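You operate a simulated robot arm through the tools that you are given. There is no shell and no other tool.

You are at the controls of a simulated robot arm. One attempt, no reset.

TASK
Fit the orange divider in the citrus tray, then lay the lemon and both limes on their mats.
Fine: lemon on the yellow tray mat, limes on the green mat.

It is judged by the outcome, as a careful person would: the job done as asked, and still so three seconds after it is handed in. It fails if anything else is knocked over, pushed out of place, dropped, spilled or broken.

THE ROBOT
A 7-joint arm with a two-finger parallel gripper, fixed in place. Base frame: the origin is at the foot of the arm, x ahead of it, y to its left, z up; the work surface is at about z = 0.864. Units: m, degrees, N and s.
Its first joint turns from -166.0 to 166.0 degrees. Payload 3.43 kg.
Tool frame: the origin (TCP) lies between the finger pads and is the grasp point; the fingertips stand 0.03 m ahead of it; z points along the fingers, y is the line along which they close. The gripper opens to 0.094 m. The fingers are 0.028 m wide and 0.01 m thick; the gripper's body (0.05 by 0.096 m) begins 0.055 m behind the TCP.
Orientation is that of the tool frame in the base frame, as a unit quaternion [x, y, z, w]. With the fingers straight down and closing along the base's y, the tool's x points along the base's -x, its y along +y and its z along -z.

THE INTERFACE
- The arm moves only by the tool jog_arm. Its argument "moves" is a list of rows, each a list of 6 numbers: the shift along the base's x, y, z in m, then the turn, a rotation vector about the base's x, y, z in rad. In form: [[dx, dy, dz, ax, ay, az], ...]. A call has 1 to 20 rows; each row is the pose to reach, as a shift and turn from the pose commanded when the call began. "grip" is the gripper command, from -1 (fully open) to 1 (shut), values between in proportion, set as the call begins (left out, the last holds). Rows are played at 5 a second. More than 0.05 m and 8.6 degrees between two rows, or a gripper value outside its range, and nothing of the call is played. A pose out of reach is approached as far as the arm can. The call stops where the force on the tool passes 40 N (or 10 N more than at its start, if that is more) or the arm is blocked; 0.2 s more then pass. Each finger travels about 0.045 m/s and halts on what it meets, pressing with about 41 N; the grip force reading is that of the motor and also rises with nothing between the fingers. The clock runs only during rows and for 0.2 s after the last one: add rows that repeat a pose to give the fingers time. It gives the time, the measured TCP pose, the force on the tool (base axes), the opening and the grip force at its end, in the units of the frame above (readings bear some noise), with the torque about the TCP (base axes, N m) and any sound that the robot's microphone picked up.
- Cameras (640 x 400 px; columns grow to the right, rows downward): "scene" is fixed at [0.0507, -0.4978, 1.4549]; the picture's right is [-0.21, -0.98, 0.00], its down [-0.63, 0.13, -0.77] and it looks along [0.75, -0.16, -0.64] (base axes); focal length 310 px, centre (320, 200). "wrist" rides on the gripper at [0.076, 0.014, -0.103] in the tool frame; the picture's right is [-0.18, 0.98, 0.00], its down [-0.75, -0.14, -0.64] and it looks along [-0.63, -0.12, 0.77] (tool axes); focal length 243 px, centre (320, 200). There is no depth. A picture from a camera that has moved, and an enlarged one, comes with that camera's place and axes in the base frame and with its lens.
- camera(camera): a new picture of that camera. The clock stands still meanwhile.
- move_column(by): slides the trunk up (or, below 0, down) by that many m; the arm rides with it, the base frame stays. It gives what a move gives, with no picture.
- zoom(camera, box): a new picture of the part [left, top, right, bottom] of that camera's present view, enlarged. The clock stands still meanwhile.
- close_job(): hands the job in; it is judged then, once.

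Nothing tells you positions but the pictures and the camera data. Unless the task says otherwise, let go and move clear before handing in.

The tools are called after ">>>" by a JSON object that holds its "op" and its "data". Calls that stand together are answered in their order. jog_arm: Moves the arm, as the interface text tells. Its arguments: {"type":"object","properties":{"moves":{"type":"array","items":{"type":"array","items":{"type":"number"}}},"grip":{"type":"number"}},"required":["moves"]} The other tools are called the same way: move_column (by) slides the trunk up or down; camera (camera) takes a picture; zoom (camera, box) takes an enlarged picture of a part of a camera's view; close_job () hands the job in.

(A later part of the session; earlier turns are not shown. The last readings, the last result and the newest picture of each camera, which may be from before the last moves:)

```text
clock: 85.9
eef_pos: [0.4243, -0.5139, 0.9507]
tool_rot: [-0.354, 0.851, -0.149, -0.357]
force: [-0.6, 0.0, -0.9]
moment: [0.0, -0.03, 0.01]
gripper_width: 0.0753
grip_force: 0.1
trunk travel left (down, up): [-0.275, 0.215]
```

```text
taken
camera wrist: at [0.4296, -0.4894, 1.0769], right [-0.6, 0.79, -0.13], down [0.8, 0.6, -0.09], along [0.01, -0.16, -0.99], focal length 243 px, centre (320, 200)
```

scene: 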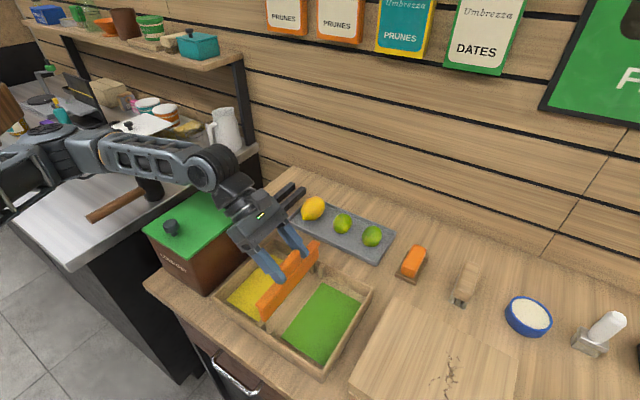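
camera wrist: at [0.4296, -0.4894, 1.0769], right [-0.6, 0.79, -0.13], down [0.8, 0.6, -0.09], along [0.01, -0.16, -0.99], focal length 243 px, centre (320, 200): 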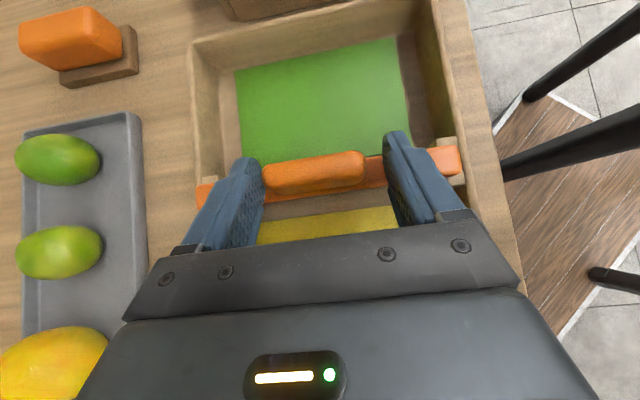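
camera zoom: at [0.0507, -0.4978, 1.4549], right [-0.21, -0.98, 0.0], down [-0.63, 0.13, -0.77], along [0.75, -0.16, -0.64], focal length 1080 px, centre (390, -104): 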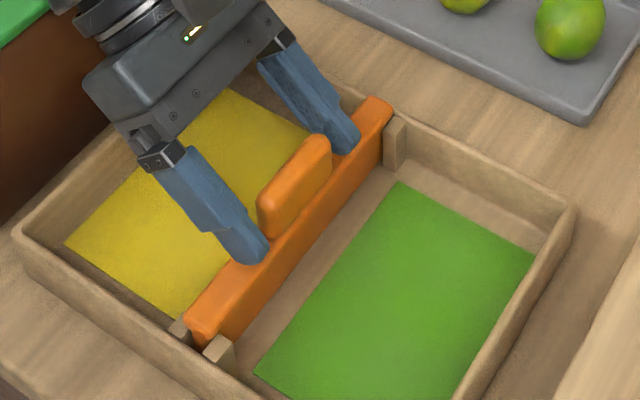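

The divider is standing upright in its slot. I'll back out along the tool axis, then rise and level the tool.

>>> {"op": "jog_arm", "data": {"moves": [[0.005, 0.005, 0.007, 0, 0, 0], [0.01, 0.01, 0.014, 0, 0, 0], [0.018, 0.018, 0.026, 0, 0, 0], [0.026, 0.026, 0.04, 0, 0, 0], [0.026, 0.026, 0.07, 0, 0, 0], [0.022, 0.022, 0.1, 0, 0, 0], [0.018, 0.018, 0.13, 0, 0, 0], [0.01, 0.01, 0.15, 0.08, -0.08, 0], [0, 0, 0.16, 0.16, -0.16, 0], [-0.01, -0.01, 0.16, 0.24, -0.24, 0], [-0.02, -0.02, 0.16, 0.32, -0.32, 0], [-0.03, -0.03, 0.16, 0.4, -0.4, 0], [-0.04, -0.04, 0.16, 0.48, -0.48, 0], [-0.04, -0.04, 0.16, 0.5625, -0.5625, 0], [-0.04, -0.04, 0.16, 0.5625, -0.5625, 0]]}}

>>> {"op": "camera", "data": {"camera": "scene"}}

>>> {"op": "zoom", "data": {"camera": "scene", "box": [220, 230, 390, 380]}}

>>> {"op": "camera", "data": {"camera": "wrist"}}

```text
clock: 89.1
eef_pos: [0.3855, -0.557, 1.1088]
tool_rot: [-0.383, 0.924, 0.0, 0.0]
force: [0.9, -0.3, -0.7]
moment: [0.01, -0.01, 0.02]
gripper_width: 0.0751
grip_force: 0.1
trunk travel left (down, up): [-0.275, 0.215]
```

```text
taken
```

scene: 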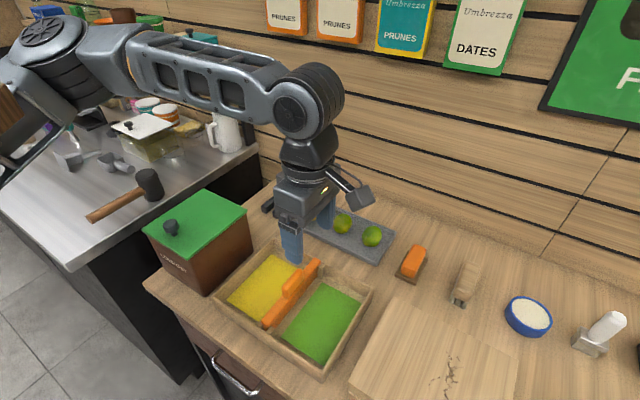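

```text
2.67 times, centred on (305, 305) of scene
camera zoom: at [0.0507, -0.4978, 1.4549], right [-0.21, -0.98, 0.0], down [-0.63, 0.13, -0.77], along [0.75, -0.16, -0.64], focal length 828 px, centre (360, -80)
```

zoom: 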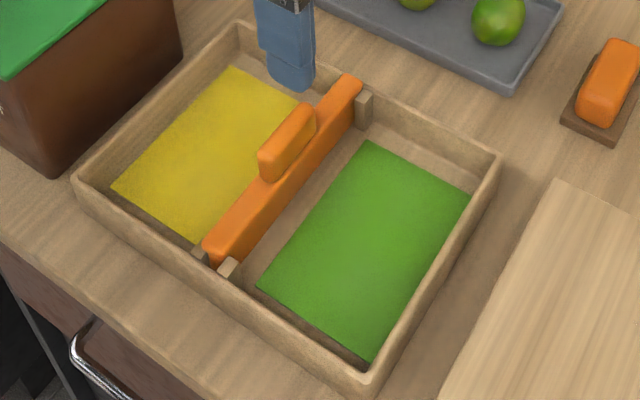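

```text
taken
camera wrist: at [0.3213, -0.5997, 1.2135], right [-0.57, 0.82, 0.0], down [0.63, 0.43, 0.64], along [0.53, 0.36, -0.77], focal length 243 px, centre (320, 200)
```

wrist: 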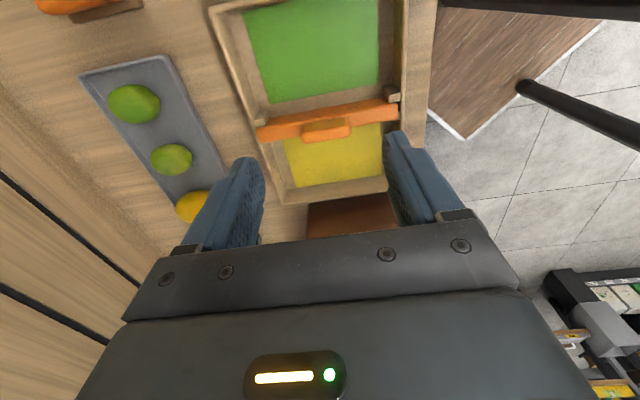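

The divider is fitted and standing in the tray. Next is the lemon: I'll open fully, turn back to yaw -45° and move toward the plate, staying inside the arm's comfortable reach.

>>> {"op": "jog_arm", "data": {"moves": [[0.0, 0.0, 0.0, 0, 0, -0.131], [0.01, 0.0, 0.0, 0, 0, -0.262], [0.03, 0.002, 0.0, 0, 0, -0.393], [0.05, 0.003, 0.0, 0, 0, -0.524], [0.07, 0.004, 0.0, 0, 0, -0.654], [0.09, 0.005, 0.0, 0, 0, -0.785], [0.11, 0.006, 0.0, 0, 0, -0.916], [0.13, 0.007, 0.0, 0, 0, -1.047], [0.15, 0.008, 0.0, 0, 0, -1.178], [0.17, 0.009, 0.0, 0, 0, -1.309], [0.19, 0.01, 0.0, 0, 0, -1.44], [0.2145, 0.012, 0.0, 0, 0, -1.571], [0.2145, 0.012, 0.0, 0, 0, -1.571]], "grip": -1}}

>>> {"op": "camera", "data": {"camera": "wrist"}}

>>> {"op": "camera", "data": {"camera": "scene"}}

```text
clock: 91.9
eef_pos: [0.6006, -0.5445, 1.1098]
tool_rot: [0.384, 0.923, 0.001, -0.001]
force: [0.3, -0.2, -0.1]
moment: [-0.02, -0.01, 0.0]
gripper_width: 0.0942
grip_force: 0.2
trunk travel left (down, up): [-0.275, 0.215]
```

```text
taken
camera wrist: at [0.5581, -0.4799, 1.2135], right [0.83, 0.56, 0.0], down [0.43, -0.63, 0.64], along [0.36, -0.53, -0.77], focal length 243 px, centre (320, 200)
```

wrist: 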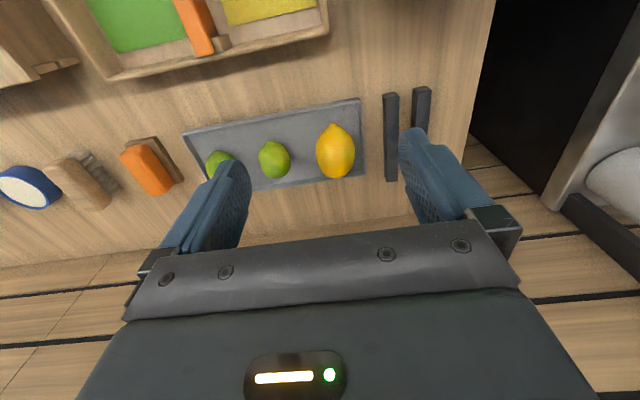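

```text
taken
```

scene: 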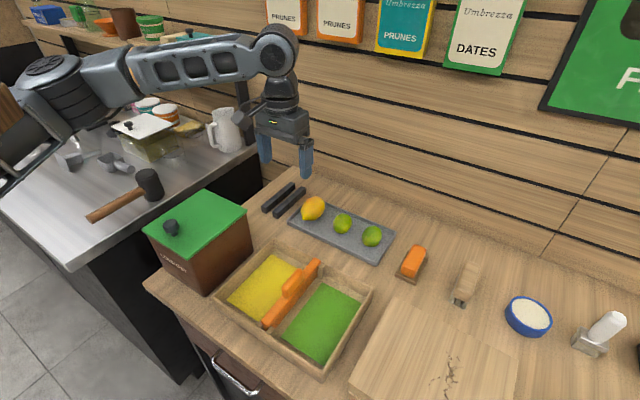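

>>> {"op": "zoom", "data": {"camera": "wrist", "box": [180, 90, 376, 200]}}

>>> {"op": "zoom", "data": {"camera": "scene", "box": [270, 180, 410, 270]}}

```text
3.27 times, centred on (278, 145) of wrist
camera zoom: at [0.5581, -0.4799, 1.2135], right [0.83, 0.56, 0.0], down [0.43, -0.63, 0.64], along [0.36, -0.53, -0.77], focal length 792 px, centre (457, 380)
```

zoom: 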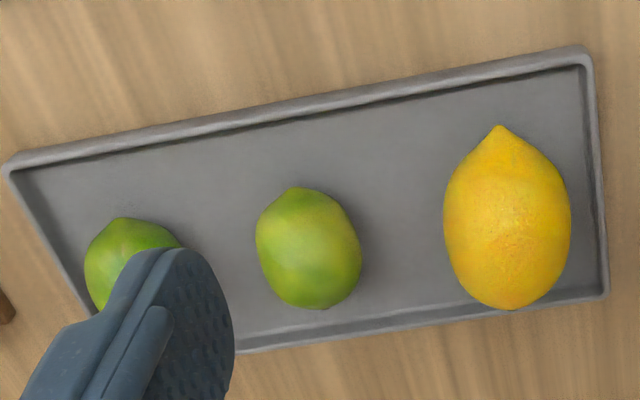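

```text
4.44 times, centred on (340, 225) of scene
camera zoom: at [0.0507, -0.4978, 1.4549], right [-0.21, -0.98, 0.0], down [-0.63, 0.13, -0.77], along [0.75, -0.16, -0.64], focal length 1379 px, centre (231, 89)
```

zoom: 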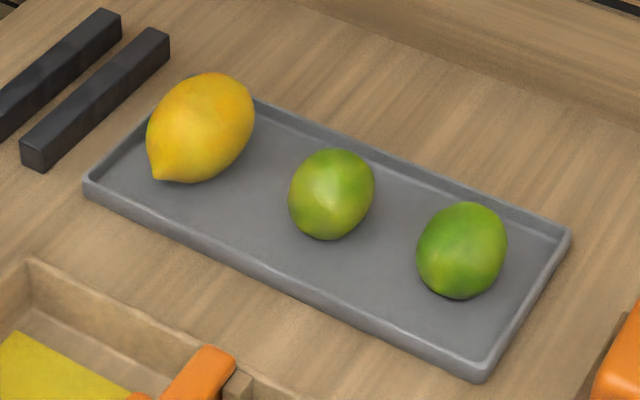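

Lemon centre ≈ (0.676, -0.611, 0.893), long axis along the slot direction, about 57 mm wide. I'll move above it with a 12° outward tilt and a 76 mm opening, and check alignment.

>>> {"op": "jog_arm", "data": {"moves": [[0.018, -0.016, -0.02, -0.037, -0.037, 0], [0.036, -0.032, -0.04, -0.074, -0.074, 0], [0.055, -0.048, -0.07, -0.111, -0.111, 0], [0.0733, -0.0643, -0.1, -0.148, -0.148, 0], [0.0733, -0.0643, -0.13, -0.148, -0.148, 0], [0.0733, -0.0643, -0.13, -0.148, -0.148, 0]], "grip": -0.617}}

>>> {"op": "camera", "data": {"camera": "wrist"}}

>>> {"op": "zoom", "data": {"camera": "scene", "box": [250, 120, 410, 260]}}

```text
clock: 93.3
eef_pos: [0.6706, -0.6048, 0.9801]
tool_rot: [0.38, 0.919, -0.04, 0.097]
force: [-0.4, 0.0, 0.6]
moment: [0.0, -0.02, 0.02]
gripper_width: 0.0761
grip_force: 0.0
trunk travel left (down, up): [-0.275, 0.215]
```

```text
taken
camera wrist: at [0.6139, -0.5274, 1.0653], right [0.82, 0.57, 0.04], down [0.33, -0.53, 0.78], along [0.47, -0.63, -0.62], focal length 243 px, centre (320, 200)
```

wrist: 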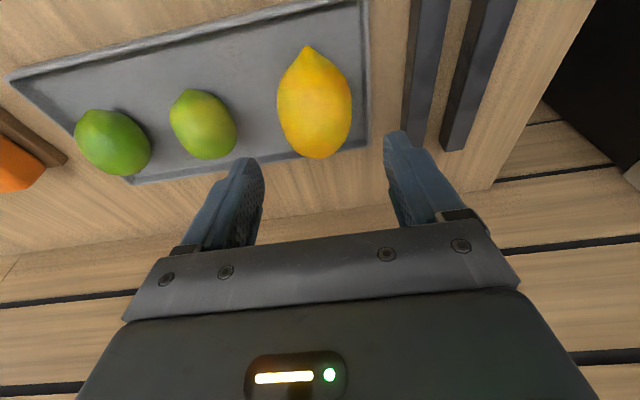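

```text
2.86 times, centred on (330, 190) of scene
camera zoom: at [0.0507, -0.4978, 1.4549], right [-0.21, -0.98, 0.0], down [-0.63, 0.13, -0.77], along [0.75, -0.16, -0.64], focal length 887 px, centre (291, 229)
```

zoom: 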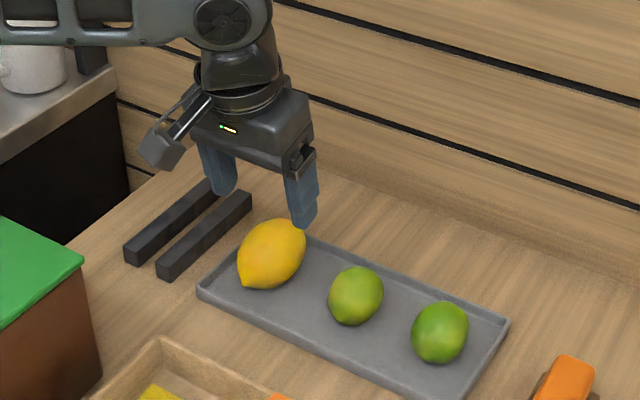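

Alignment is within about 3 mm. Descending around the lemon, with the fingertips kept above the plate rim.

>>> {"op": "jog_arm", "data": {"moves": [[0.0004, -0.0028, -0.015, 0, 0, 0], [0.0004, -0.0028, -0.03, 0, 0, 0], [0.0004, -0.0028, -0.045, 0, 0, 0], [0.0004, -0.0028, -0.056, 0, 0, 0], [0.0004, -0.0028, -0.0645, 0, 0, 0], [0.0004, -0.0028, -0.0645, 0, 0, 0]]}}

>>> {"op": "camera", "data": {"camera": "wrist"}}

>>> {"op": "zoom", "data": {"camera": "scene", "box": [260, 150, 380, 250]}}

```text
clock: 94.7
eef_pos: [0.6744, -0.6099, 0.9162]
tool_rot: [0.381, 0.919, -0.04, 0.096]
force: [0.1, 0.1, -0.1]
moment: [-0.03, 0.0, 0.0]
gripper_width: 0.0761
grip_force: 0.1
trunk travel left (down, up): [-0.275, 0.215]
```

```text
taken
camera wrist: at [0.6167, -0.532, 1.002], right [0.82, 0.57, 0.04], down [0.33, -0.53, 0.78], along [0.47, -0.63, -0.62], focal length 243 px, centre (320, 200)
```

wrist: 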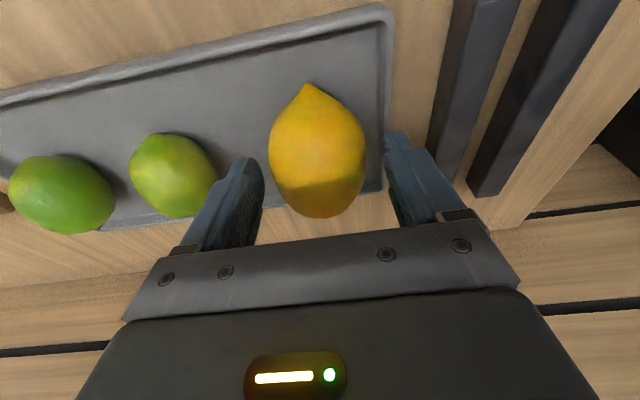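

```text
4.00 times, centred on (320, 200) of scene
camera zoom: at [0.0507, -0.4978, 1.4549], right [-0.21, -0.98, 0.0], down [-0.63, 0.13, -0.77], along [0.75, -0.16, -0.64], focal length 1242 px, centre (320, 200)
```

zoom: 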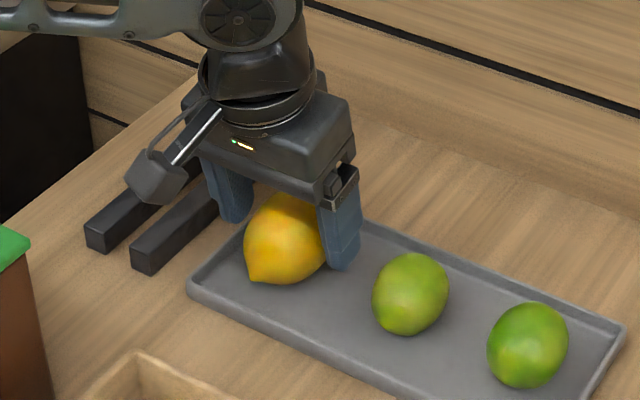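

The lemon is nicely between the fingers. Closing.

>>> {"op": "jog_arm", "data": {"moves": [[0, 0, 0, 0, 0, 0], [0, 0, 0, 0, 0, 0], [0, 0, 0, 0, 0, 0], [0, 0, 0, 0, 0, 0], [0, 0, 0, 0, 0, 0]], "grip": 1}}

>>> {"op": "jog_arm", "data": {"moves": [[0, 0, 0.005, 0, 0, 0], [0, 0, 0.012, 0, 0, 0], [0, 0, 0.02, 0, 0, 0], [0, 0, 0.03, 0, 0, 0], [0, 0, 0.03, 0, 0, 0]]}}

>>> {"op": "camera", "data": {"camera": "wrist"}}

>>> {"op": "zoom", "data": {"camera": "scene", "box": [260, 150, 380, 250]}}

```text
clock: 95.9
eef_pos: [0.6743, -0.6096, 0.9179]
tool_rot: [0.381, 0.919, -0.04, 0.096]
force: [-0.1, -0.2, 0.6]
moment: [-0.02, 0.03, 0.01]
gripper_width: 0.0569
grip_force: 15.7
trunk travel left (down, up): [-0.275, 0.215]
```

```text
clock: 97.1
eef_pos: [0.6726, -0.6096, 0.946]
tool_rot: [0.382, 0.919, -0.039, 0.095]
force: [-0.3, -1.1, -1.9]
moment: [-0.01, 0.01, 0.0]
gripper_width: 0.0571
grip_force: 15.7
trunk travel left (down, up): [-0.275, 0.215]
```

```text
taken
camera wrist: at [0.615, -0.5329, 1.0314], right [0.82, 0.57, 0.04], down [0.33, -0.53, 0.78], along [0.47, -0.63, -0.62], focal length 243 px, centre (320, 200)
```

wrist: 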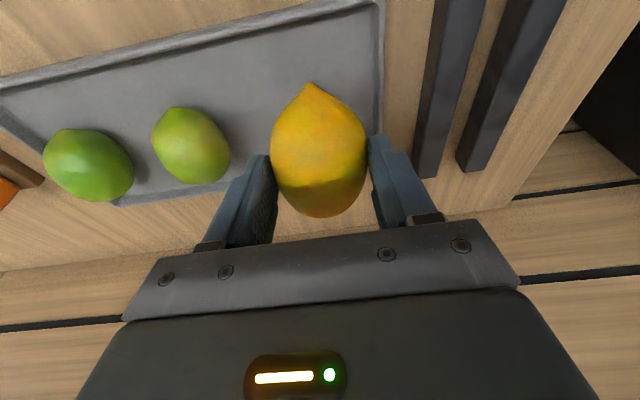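

```text
4.00 times, centred on (320, 200) of scene
camera zoom: at [0.0507, -0.4978, 1.4549], right [-0.21, -0.98, 0.0], down [-0.63, 0.13, -0.77], along [0.75, -0.16, -0.64], focal length 1242 px, centre (320, 200)
```

zoom: 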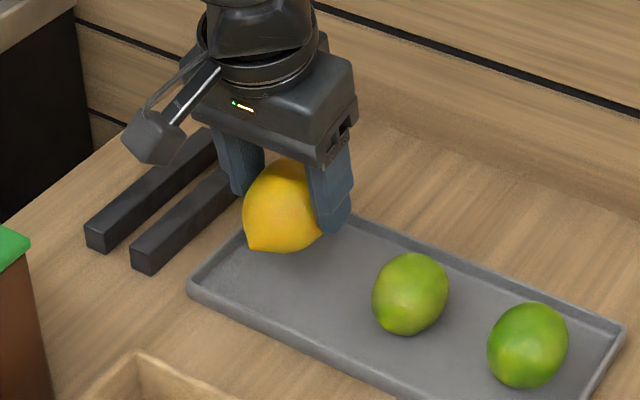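

The lemon is held. I'll lift it and carry it over the yellow mat.

>>> {"op": "jog_arm", "data": {"moves": [[0, 0, 0.03, 0, 0, 0], [0, 0, 0.06, 0, 0, 0], [-0.012, 0.008, 0.09, 0, 0, 0], [-0.037, 0.026, 0.1, 0, 0, 0], [-0.062, 0.043, 0.1, 0, 0, 0], [-0.087, 0.06, 0.1, 0, 0, 0], [-0.112, 0.078, 0.1, 0, 0, 0], [-0.137, 0.095, 0.1, 0, 0, 0], [-0.162, 0.113, 0.1, 0, 0, 0], [-0.185, 0.128, 0.1, 0, 0, 0], [-0.2035, 0.1415, 0.1, 0, 0, 0], [-0.2035, 0.1415, 0.1, 0, 0, 0]]}}

>>> {"op": "camera", "data": {"camera": "wrist"}}

>>> {"op": "camera", "data": {"camera": "scene"}}

```text
clock: 99.7
eef_pos: [0.4712, -0.4683, 1.046]
tool_rot: [0.381, 0.919, -0.04, 0.096]
force: [-0.1, 0.2, -1.3]
moment: [-0.05, 0.01, 0.01]
gripper_width: 0.0571
grip_force: 16.7
trunk travel left (down, up): [-0.275, 0.215]
```

```text
taken
camera wrist: at [0.414, -0.3902, 1.1313], right [0.82, 0.57, 0.04], down [0.33, -0.53, 0.78], along [0.47, -0.63, -0.62], focal length 243 px, centre (320, 200)
```

wrist: 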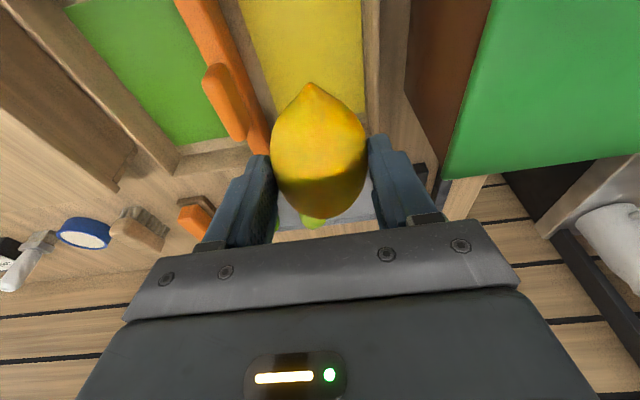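

```text
taken
```

scene: 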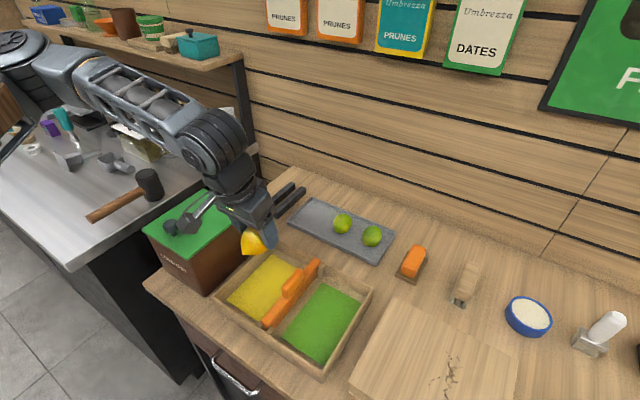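

The lemon is over the yellow mat's centre. Lowering toward the mat.

>>> {"op": "jog_arm", "data": {"moves": [[0, 0, -0.025, 0, 0, 0], [0, 0, -0.05, 0, 0, 0], [0, 0, -0.075, 0, 0, 0], [0, 0, -0.1, 0, 0, 0], [0, 0, -0.113, 0, 0, 0], [0, 0, -0.12, 0, 0, 0], [0, 0, -0.12, 0, 0, 0]]}}

>>> {"op": "zoom", "data": {"camera": "scene", "box": [210, 220, 370, 340]}}

>>> {"op": "camera", "data": {"camera": "wrist"}}

```text
clock: 101.3
eef_pos: [0.4685, -0.4677, 0.9262]
tool_rot: [0.381, 0.919, -0.04, 0.096]
force: [0.1, -0.2, -1.3]
moment: [0.01, 0.02, -0.01]
gripper_width: 0.0572
grip_force: 16.0
trunk travel left (down, up): [-0.275, 0.215]
```

```text
3.33 times, centred on (290, 280) of scene
camera zoom: at [0.0507, -0.4978, 1.4549], right [-0.21, -0.98, 0.0], down [-0.63, 0.13, -0.77], along [0.75, -0.16, -0.64], focal length 1035 px, centre (420, -67)
```

zoom: 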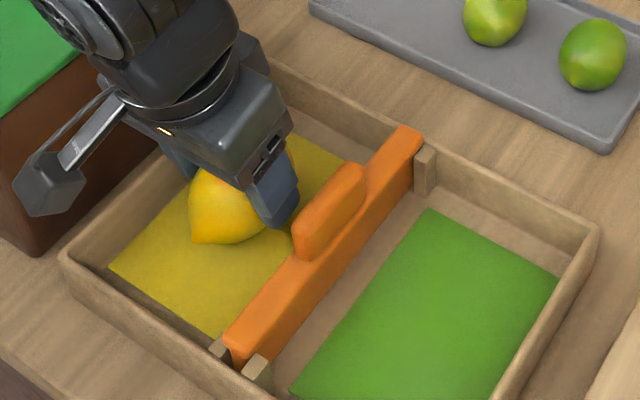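

```text
taken
camera wrist: at [0.4125, -0.3906, 1.0103], right [0.82, 0.57, 0.04], down [0.33, -0.53, 0.78], along [0.47, -0.63, -0.62], focal length 243 px, centre (320, 200)
```

wrist: 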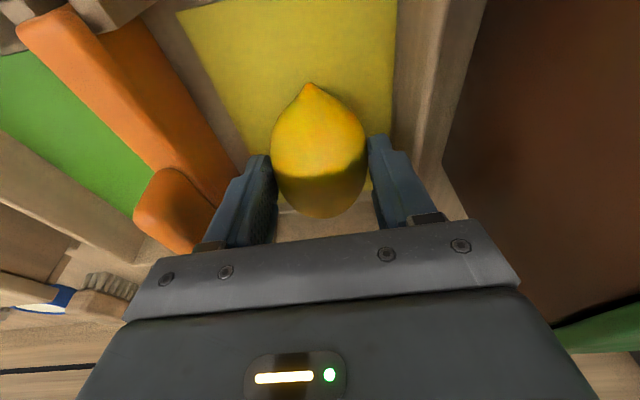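

>>> {"op": "jog_arm", "data": {"moves": [[0, 0, -0.003, 0, 0, 0], [0, 0, -0.005, 0, 0, 0], [0, 0, -0.005, 0, 0, 0]]}}

```text
clock: 102.1
eef_pos: [0.4692, -0.4688, 0.9222]
tool_rot: [0.38, 0.919, -0.041, 0.097]
force: [0.0, 1.4, 11.5]
moment: [0.13, 0.01, 0.01]
gripper_width: 0.0572
grip_force: 15.9
trunk travel left (down, up): [-0.275, 0.215]
```

The lemon touches the mat. I'll ease the pressure and open gently.

>>> {"op": "jog_arm", "data": {"moves": [[0, 0, 0.0015, 0, 0, 0], [0, 0, 0.0015, 0, 0, 0]]}}

>>> {"op": "jog_arm", "data": {"moves": [[0, 0, 0, 0, 0, 0], [0, 0, 0, 0, 0, 0], [0, 0, 0, 0, 0, 0], [0, 0, 0, 0, 0, 0]], "grip": -0.47}}

>>> {"op": "camera", "data": {"camera": "wrist"}}

>>> {"op": "zoom", "data": {"camera": "scene", "box": [210, 220, 370, 340]}}

```text
clock: 102.7
eef_pos: [0.4688, -0.469, 0.9218]
tool_rot: [0.38, 0.919, -0.039, 0.096]
force: [0.1, -3.4, 5.9]
moment: [-0.16, -0.06, -0.02]
gripper_width: 0.0572
grip_force: 16.1
trunk travel left (down, up): [-0.275, 0.215]
```

```text
clock: 103.7
eef_pos: [0.4689, -0.4679, 0.9221]
tool_rot: [0.381, 0.919, -0.04, 0.095]
force: [-0.2, -0.5, 0.2]
moment: [0.0, 0.02, 0.02]
gripper_width: 0.0691
grip_force: 0.1
trunk travel left (down, up): [-0.275, 0.215]
```

```text
taken
camera wrist: at [0.412, -0.3903, 1.0069], right [0.82, 0.57, 0.04], down [0.33, -0.53, 0.78], along [0.47, -0.63, -0.62], focal length 243 px, centre (320, 200)
```

wrist: 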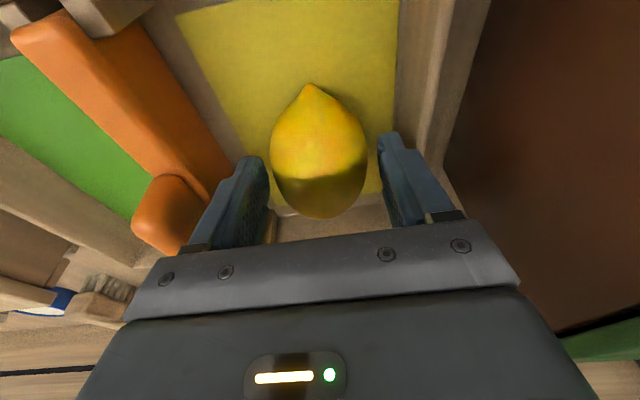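

```text
3.33 times, centred on (290, 280) of scene
camera zoom: at [0.0507, -0.4978, 1.4549], right [-0.21, -0.98, 0.0], down [-0.63, 0.13, -0.77], along [0.75, -0.16, -0.64], focal length 1035 px, centre (420, -67)
```

zoom: 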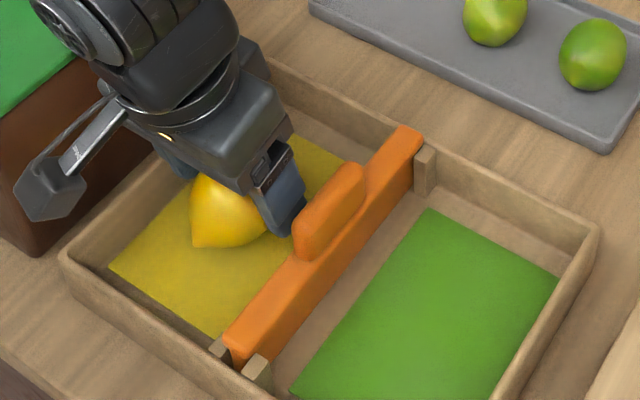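

The lemon rests on the yellow mat. Retracting straight up.

>>> {"op": "jog_arm", "data": {"moves": [[0, 0, 0.01, 0, 0, 0], [0, 0, 0.025, 0, 0, 0], [0, 0, 0.045, 0, 0, 0], [0, 0, 0.07, 0, 0, 0], [0, 0, 0.1, 0, 0, 0], [0, 0, 0.13, 0, 0, 0], [0, 0, 0.16, 0, 0, 0], [0, 0, 0.16, 0, 0, 0]]}}

>>> {"op": "camera", "data": {"camera": "scene"}}

>>> {"op": "zoom", "data": {"camera": "scene", "box": [210, 220, 370, 340]}}

```text
clock: 105.5
eef_pos: [0.4693, -0.4674, 1.0805]
tool_rot: [0.381, 0.919, -0.04, 0.096]
force: [-0.2, 0.1, -0.1]
moment: [-0.02, -0.01, 0.01]
gripper_width: 0.0688
grip_force: 0.2
trunk travel left (down, up): [-0.275, 0.215]
```

```text
taken
```

scene: 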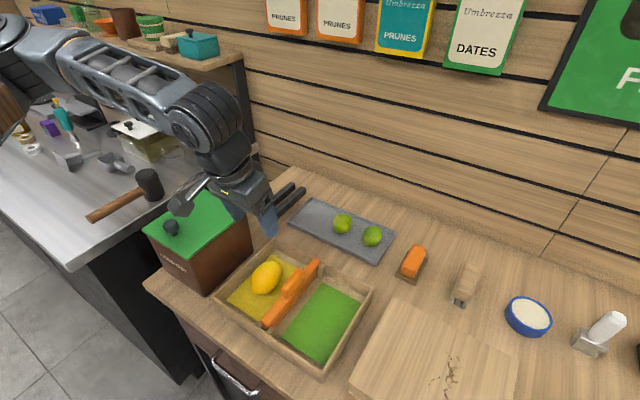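

```text
3.33 times, centred on (290, 280) of scene
camera zoom: at [0.0507, -0.4978, 1.4549], right [-0.21, -0.98, 0.0], down [-0.63, 0.13, -0.77], along [0.75, -0.16, -0.64], focal length 1035 px, centre (420, -67)
```

zoom: 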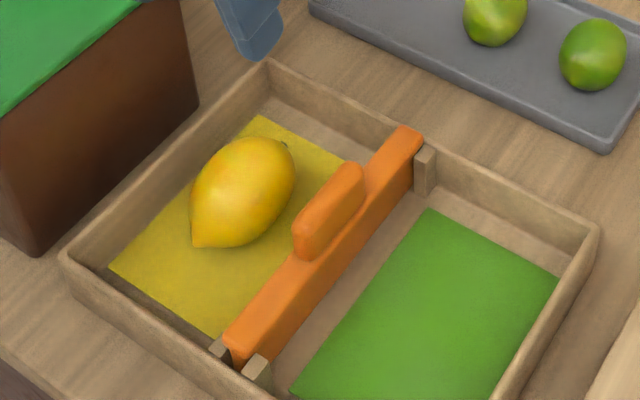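

The lemon is settled on the yellow mat. Now the nearer lime, near (0.608, -0.675, 0.889). I'll approach with a 20° outward tilt to stay inside reach.

>>> {"op": "jog_arm", "data": {"moves": [[0.019, -0.029, 0.01, 0, 0, 0], [0.038, -0.058, 0.01, 0, 0, 0], [0.057, -0.087, 0.01, -0.02, -0.02, 0], [0.076, -0.116, 0.01, -0.04, -0.04, 0], [0.095, -0.145, 0.01, -0.06, -0.06, 0], [0.115, -0.174, 0.0, -0.08, -0.08, 0], [0.1346, -0.2036, -0.03, -0.0987, -0.0987, 0], [0.1346, -0.2036, -0.07, -0.0987, -0.0987, 0], [0.1346, -0.2036, -0.1, -0.0987, -0.0987, 0], [0.1346, -0.2036, -0.1, -0.0987, -0.0987, 0]], "grip": -0.7}}

>>> {"op": "camera", "data": {"camera": "wrist"}}

>>> {"op": "camera", "data": {"camera": "scene"}}

```text
clock: 107.7
eef_pos: [0.6056, -0.6706, 0.9827]
tool_rot: [0.376, 0.91, -0.066, 0.16]
force: [0.2, -0.4, 0.4]
moment: [0.01, 0.02, -0.02]
gripper_width: 0.0798
grip_force: 0.0
trunk travel left (down, up): [-0.275, 0.215]
```

```text
taken
camera wrist: at [0.5418, -0.5857, 1.0534], right [0.82, 0.57, 0.06], down [0.25, -0.45, 0.86], along [0.52, -0.69, -0.51], focal length 243 px, centre (320, 200)
```

wrist: 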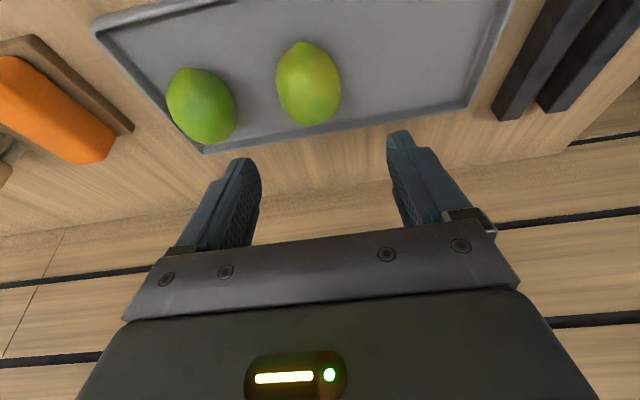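

```text
taken
```

scene: 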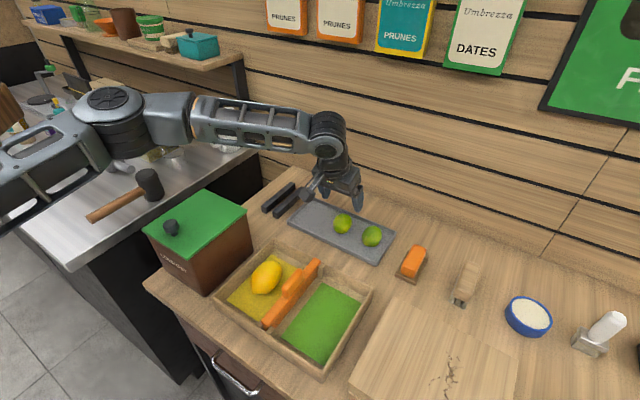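

>>> {"op": "jog_arm", "data": {"moves": [[-0.0044, -0.0008, -0.01, 0, 0, 0], [-0.0044, -0.0008, -0.025, 0, 0, 0], [-0.0044, -0.0008, -0.04, 0, 0, 0], [-0.0044, -0.0008, -0.055, 0, 0, 0], [-0.0044, -0.0008, -0.068, 0, 0, 0], [-0.0044, -0.0008, -0.0786, 0, 0, 0], [-0.0044, -0.0008, -0.0786, 0, 0, 0]], "grip": -0.447}}

>>> {"op": "camera", "data": {"camera": "wrist"}}

>>> {"op": "zoom", "data": {"camera": "scene", "box": [280, 150, 420, 260]}}

```text
clock: 109.3
eef_pos: [0.6008, -0.6723, 0.9053]
tool_rot: [0.377, 0.91, -0.066, 0.16]
force: [0.1, -0.8, -0.3]
moment: [-0.02, -0.03, 0.01]
gripper_width: 0.0682
grip_force: 0.2
trunk travel left (down, up): [-0.275, 0.215]
```

```text
taken
camera wrist: at [0.5359, -0.5865, 0.9764], right [0.82, 0.57, 0.06], down [0.25, -0.45, 0.86], along [0.52, -0.69, -0.51], focal length 243 px, centre (320, 200)
```

wrist: 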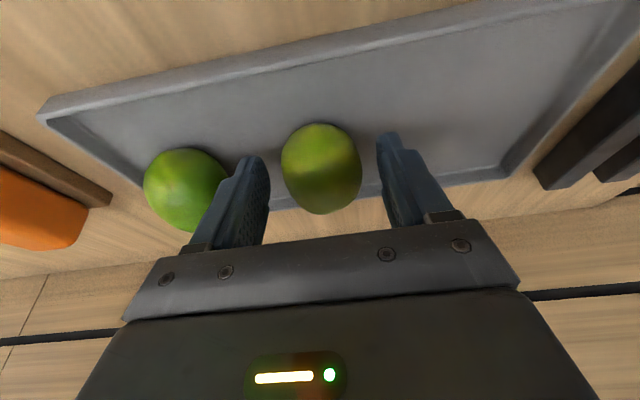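

```text
3.64 times, centred on (350, 205) of scene
camera zoom: at [0.0507, -0.4978, 1.4549], right [-0.21, -0.98, 0.0], down [-0.63, 0.13, -0.77], along [0.75, -0.16, -0.64], focal length 1129 px, centre (211, 182)
```

zoom: 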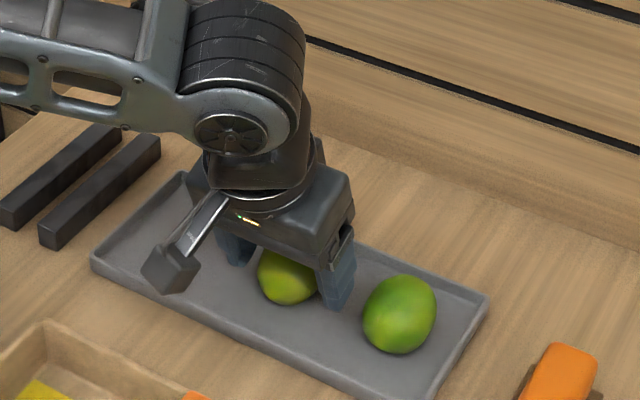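

The lime is well centred between the fingers. Closing and lifting.

>>> {"op": "jog_arm", "data": {"moves": [[0, 0, 0, 0, 0, 0], [0, 0, 0, 0, 0, 0], [0, 0, 0, 0, 0, 0], [0, 0, 0, 0, 0, 0], [0, 0, 0, 0, 0, 0]], "grip": 1}}

>>> {"op": "jog_arm", "data": {"moves": [[0, 0, 0.006, 0, 0, 0], [0, 0, 0.015, 0, 0, 0], [0, 0, 0.03, 0, 0, 0], [0, 0, 0.05, 0, 0, 0], [0, 0, 0.075, 0, 0, 0], [0, 0, 0.1, 0, 0, 0], [0, 0, 0.13, 0, 0, 0], [0, 0, 0.13, 0, 0, 0]]}}

>>> {"op": "camera", "data": {"camera": "wrist"}}

>>> {"op": "camera", "data": {"camera": "scene"}}

```text
clock: 110.5
eef_pos: [0.6007, -0.6722, 0.9047]
tool_rot: [0.378, 0.91, -0.066, 0.159]
force: [0.7, 0.0, 0.1]
moment: [-0.03, 0.0, -0.02]
gripper_width: 0.0468
grip_force: 16.4
trunk travel left (down, up): [-0.275, 0.215]
```

```text
clock: 112.3
eef_pos: [0.5994, -0.6714, 1.0346]
tool_rot: [0.378, 0.91, -0.066, 0.16]
force: [-0.6, 0.5, -0.5]
moment: [0.01, 0.03, 0.02]
gripper_width: 0.0467
grip_force: 15.7
trunk travel left (down, up): [-0.275, 0.215]
```

```text
taken
camera wrist: at [0.5355, -0.5864, 1.1049], right [0.82, 0.57, 0.06], down [0.25, -0.45, 0.86], along [0.52, -0.69, -0.51], focal length 243 px, centre (320, 200)
```

wrist: 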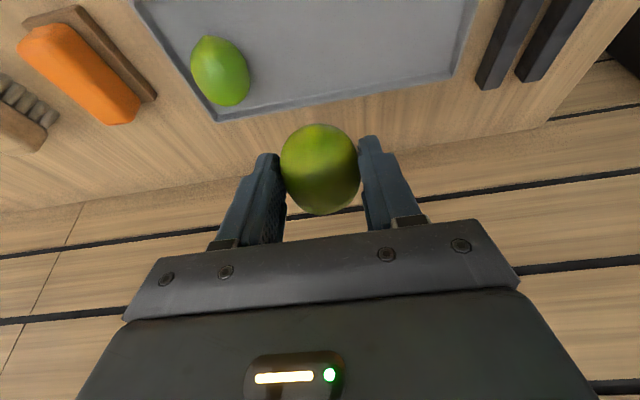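

```text
taken
```

scene: 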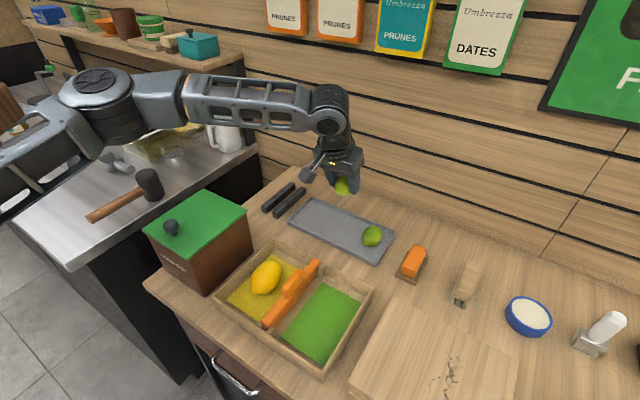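

Lime held. Carrying it to the back half of the green mat.

>>> {"op": "jog_arm", "data": {"moves": [[-0.015, 0.006, 0.01, 0, 0, 0], [-0.04, 0.015, 0.015, 0, 0, 0], [-0.07, 0.026, 0.015, 0, 0, 0], [-0.1, 0.037, 0.015, 0, 0, 0], [-0.13, 0.049, 0.015, 0, 0, 0], [-0.16, 0.06, 0.015, 0, 0, 0], [-0.19, 0.071, 0.01, 0, 0, 0], [-0.2102, 0.0786, 0.0, 0, 0, 0], [-0.2102, 0.0786, -0.03, 0, 0, 0], [-0.2102, 0.0786, -0.06, 0, 0, 0], [-0.2102, 0.0786, -0.06, 0, 0, 0]]}}

>>> {"op": "camera", "data": {"camera": "wrist"}}

>>> {"op": "zoom", "data": {"camera": "scene", "box": [220, 210, 400, 370]}}

```text
clock: 114.7
eef_pos: [0.3898, -0.5946, 0.9735]
tool_rot: [0.377, 0.91, -0.066, 0.16]
force: [0.0, 0.3, -1.3]
moment: [-0.02, -0.02, 0.03]
gripper_width: 0.0466
grip_force: 15.9
trunk travel left (down, up): [-0.275, 0.215]
```

```text
taken
camera wrist: at [0.3247, -0.509, 1.0448], right [0.82, 0.57, 0.06], down [0.25, -0.45, 0.86], along [0.52, -0.69, -0.51], focal length 243 px, centre (320, 200)
```

wrist: 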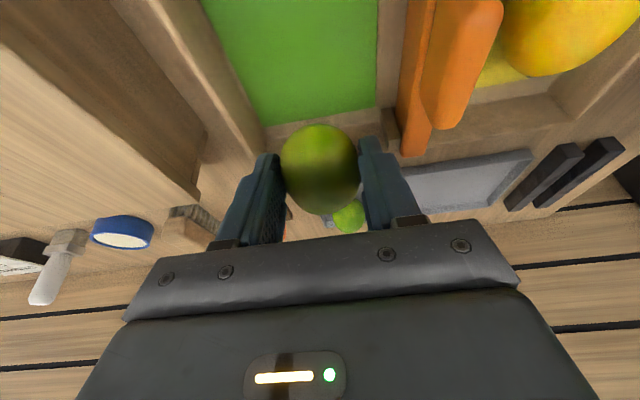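

```text
2.50 times, centred on (310, 290) of scene
camera zoom: at [0.0507, -0.4978, 1.4549], right [-0.21, -0.98, 0.0], down [-0.63, 0.13, -0.77], along [0.75, -0.16, -0.64], focal length 776 px, centre (345, -25)
```

zoom: 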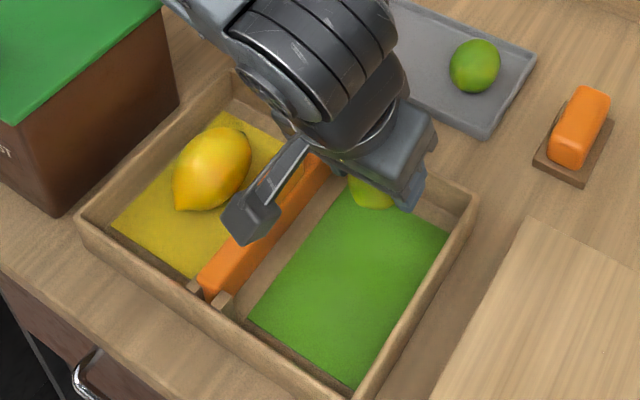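

>>> {"op": "jog_arm", "data": {"moves": [[0, 0, -0.02, 0, 0, 0], [0, 0, -0.04, 0, 0, 0], [0, 0, -0.053, 0, 0, 0], [0, 0, -0.057, 0, 0, 0], [0, 0, -0.057, 0, 0, 0]]}}

>>> {"op": "zoom", "data": {"camera": "scene", "box": [260, 230, 400, 340]}}

>>> {"op": "camera", "data": {"camera": "wrist"}}

```text
clock: 115.9
eef_pos: [0.3905, -0.5947, 0.9176]
tool_rot: [0.377, 0.91, -0.066, 0.16]
force: [-0.6, -0.7, -0.6]
moment: [-0.01, -0.01, -0.04]
gripper_width: 0.0468
grip_force: 15.9
trunk travel left (down, up): [-0.275, 0.215]
```

```text
3.64 times, centred on (330, 285) of scene
camera zoom: at [0.0507, -0.4978, 1.4549], right [-0.21, -0.98, 0.0], down [-0.63, 0.13, -0.77], along [0.75, -0.16, -0.64], focal length 1129 px, centre (284, -109)
```

zoom: 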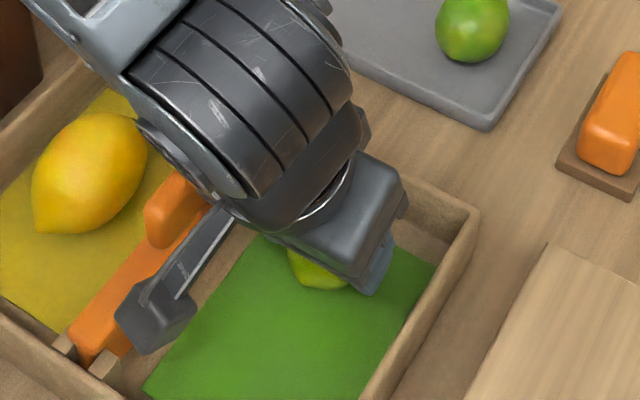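

```text
taken
camera wrist: at [0.3257, -0.5087, 0.9874], right [0.82, 0.57, 0.06], down [0.25, -0.45, 0.86], along [0.52, -0.69, -0.51], focal length 243 px, centre (320, 200)
```

wrist: 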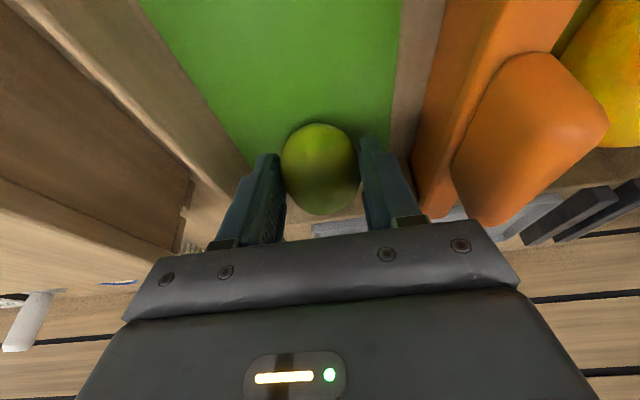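

>>> {"op": "jog_arm", "data": {"moves": [[0, 0, -0.003, 0, 0, 0], [0, 0, -0.006, 0, 0, 0], [0, 0, -0.006, 0, 0, 0]]}}

```text
clock: 116.7
eef_pos: [0.3903, -0.5945, 0.9104]
tool_rot: [0.377, 0.91, -0.067, 0.159]
force: [0.0, -0.8, -0.9]
moment: [0.01, 0.0, 0.01]
gripper_width: 0.0467
grip_force: 15.9
trunk travel left (down, up): [-0.275, 0.215]
```

>>> {"op": "jog_arm", "data": {"moves": [[0, 0, -0.0015, 0, 0, 0], [0, 0, -0.003, 0, 0, 0], [0, 0, -0.003, 0, 0, 0]]}}

```text
clock: 117.5
eef_pos: [0.3896, -0.5942, 0.9088]
tool_rot: [0.376, 0.91, -0.067, 0.161]
force: [1.4, -2.5, 14.6]
moment: [-0.24, -0.14, 0.0]
gripper_width: 0.047
grip_force: 15.9
trunk travel left (down, up): [-0.275, 0.215]
```

The lime touches the mat. Easing up slightly and opening gently.

>>> {"op": "jog_arm", "data": {"moves": [[0, 0, 0.0015, 0, 0, 0], [0, 0, 0.0015, 0, 0, 0]]}}

>>> {"op": "jog_arm", "data": {"moves": [[0, 0, 0, 0, 0, 0], [0, 0, 0, 0, 0, 0], [0, 0, 0, 0, 0, 0], [0, 0, 0, 0, 0, 0]], "grip": -0.3}}

>>> {"op": "camera", "data": {"camera": "wrist"}}

```text
clock: 118.1
eef_pos: [0.3906, -0.5944, 0.9087]
tool_rot: [0.377, 0.91, -0.066, 0.16]
force: [-0.8, -0.5, 1.8]
moment: [-0.08, 0.03, -0.01]
gripper_width: 0.0465
grip_force: 16.3
trunk travel left (down, up): [-0.275, 0.215]
```

```text
clock: 119.1
eef_pos: [0.3895, -0.5942, 0.9094]
tool_rot: [0.377, 0.91, -0.066, 0.16]
force: [-0.4, -0.6, -0.1]
moment: [0.02, 0.0, -0.04]
gripper_width: 0.0611
grip_force: 0.0
trunk travel left (down, up): [-0.275, 0.215]
```

```text
taken
camera wrist: at [0.3256, -0.5091, 0.9803], right [0.82, 0.57, 0.06], down [0.25, -0.45, 0.86], along [0.52, -0.69, -0.51], focal length 243 px, centre (320, 200)
```

wrist: 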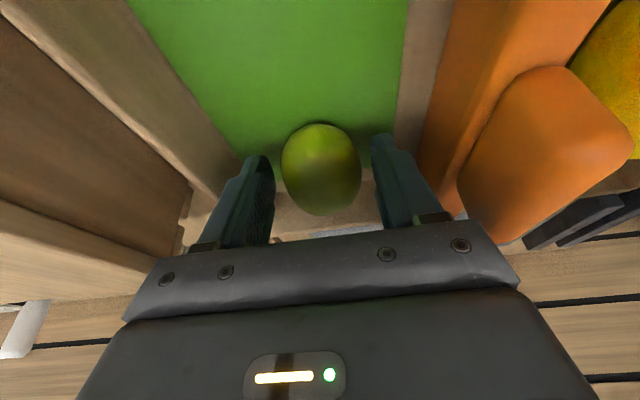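

Lime released and stable. Retracting up.

>>> {"op": "jog_arm", "data": {"moves": [[0, 0, 0.01, 0, 0, 0], [0, 0, 0.025, 0, 0, 0], [0, 0, 0.045, 0, 0, 0], [0, 0, 0.07, 0, 0, 0], [0, 0, 0.1, 0, 0, 0], [0, 0, 0.13, 0, 0, 0], [0, 0, 0.16, 0, 0, 0], [0, 0, 0.16, 0, 0, 0]]}}

>>> {"op": "camera", "data": {"camera": "scene"}}

>>> {"op": "camera", "data": {"camera": "wrist"}}

```text
clock: 120.9
eef_pos: [0.3896, -0.593, 1.0682]
tool_rot: [0.376, 0.91, -0.066, 0.16]
force: [-0.4, -0.1, 0.2]
moment: [0.03, 0.0, 0.0]
gripper_width: 0.0613
grip_force: 0.1
trunk travel left (down, up): [-0.275, 0.215]
```

```text
taken
```

scene: 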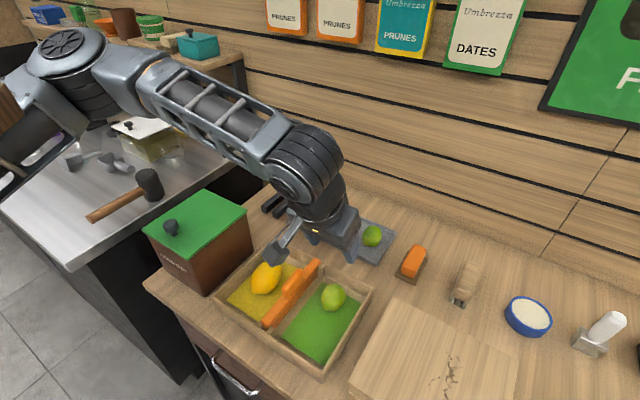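

```text
taken
camera wrist: at [0.3254, -0.5082, 1.1399], right [0.82, 0.57, 0.06], down [0.25, -0.45, 0.86], along [0.52, -0.69, -0.51], focal length 243 px, centre (320, 200)
```

wrist: 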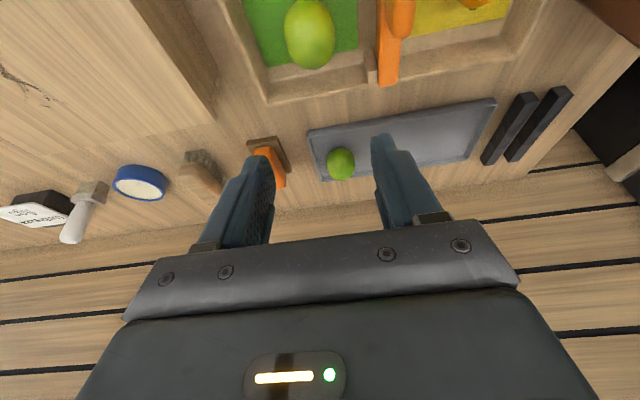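

The first lime is on the green mat. Now the second lime near (0.545, -0.733). I'll approach with a 25° outward tilt.

>>> {"op": "jog_arm", "data": {"moves": [[0.025, -0.0225, 0, -0.01, -0.01, 0], [0.05, -0.045, 0, -0.02, -0.02, 0], [0.075, -0.0675, 0, -0.03, -0.03, 0], [0.1, -0.09, 0, -0.04, -0.04, 0], [0.125, -0.1125, 0, -0.05, -0.05, 0], [0.1503, -0.1352, -0.02, -0.0617, -0.0617, 0], [0.1503, -0.1352, -0.05, -0.0617, -0.0617, 0], [0.1503, -0.1352, -0.075, -0.0617, -0.0617, 0], [0.1503, -0.1352, -0.075, -0.0617, -0.0617, 0]], "grip": -0.4}}

>>> {"op": "camera", "data": {"camera": "wrist"}}

>>> {"op": "camera", "data": {"camera": "scene"}}

```text
clock: 122.9
eef_pos: [0.5397, -0.7305, 0.9953]
tool_rot: [0.374, 0.902, -0.083, 0.2]
force: [0.5, 0.2, -0.2]
moment: [0.0, 0.03, -0.01]
gripper_width: 0.0659
grip_force: 0.1
trunk travel left (down, up): [-0.275, 0.215]
```

```text
taken
camera wrist: at [0.471, -0.642, 1.056], right [0.81, 0.58, 0.08], down [0.19, -0.39, 0.9], along [0.55, -0.72, -0.43], focal length 243 px, centre (320, 200)
```

wrist: 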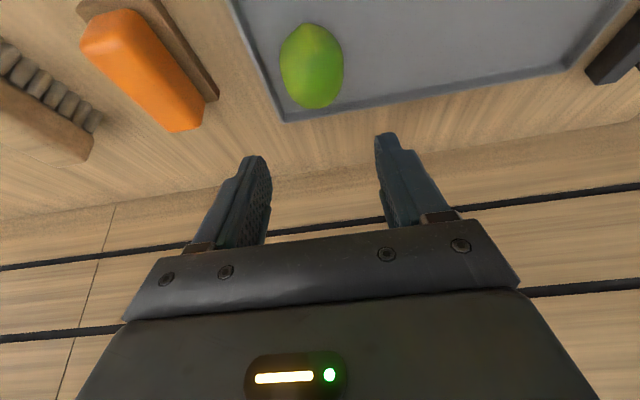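

```text
taken
```

scene: 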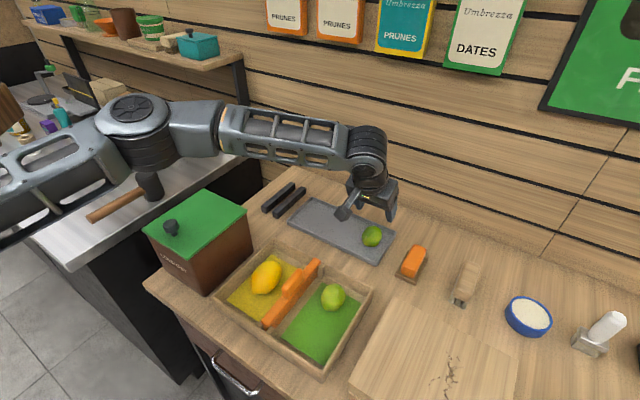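

>>> {"op": "jog_arm", "data": {"moves": [[0.0003, 0.0013, -0.01, 0, 0, 0], [0.0003, 0.0013, -0.025, 0, 0, 0], [0.0003, 0.0013, -0.04, 0, 0, 0], [0.0003, 0.0013, -0.055, 0, 0, 0], [0.0003, 0.0013, -0.07, 0, 0, 0], [0.0003, 0.0013, -0.0825, 0, 0, 0], [0.0003, 0.0013, -0.0825, 0, 0, 0]], "grip": -0.213}}

>>> {"op": "camera", "data": {"camera": "wrist"}}

>>> {"op": "zoom", "data": {"camera": "scene", "box": [310, 170, 430, 270]}}

```text
clock: 124.5
eef_pos: [0.5403, -0.7284, 0.912]
tool_rot: [0.374, 0.902, -0.083, 0.2]
force: [0.1, 0.4, -0.5]
moment: [0.03, -0.01, 0.01]
gripper_width: 0.0568
grip_force: 0.1
trunk travel left (down, up): [-0.275, 0.215]
```

```text
taken
camera wrist: at [0.4706, -0.6391, 0.9727], right [0.81, 0.58, 0.08], down [0.19, -0.39, 0.9], along [0.55, -0.72, -0.43], focal length 243 px, centre (320, 200)
```

wrist: 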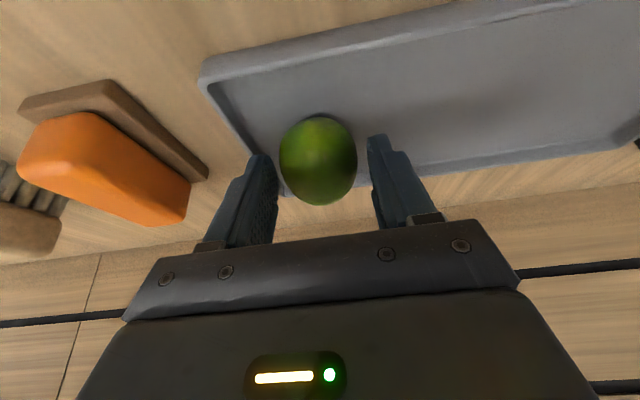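

```text
4.00 times, centred on (370, 220) of scene
camera zoom: at [0.0507, -0.4978, 1.4549], right [-0.21, -0.98, 0.0], down [-0.63, 0.13, -0.77], along [0.75, -0.16, -0.64], focal length 1242 px, centre (120, 120)
```

zoom: 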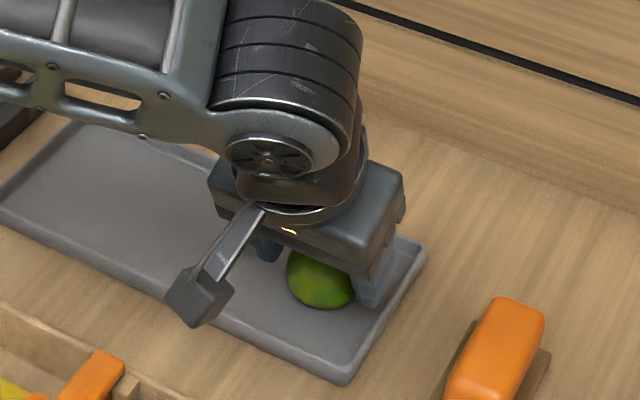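

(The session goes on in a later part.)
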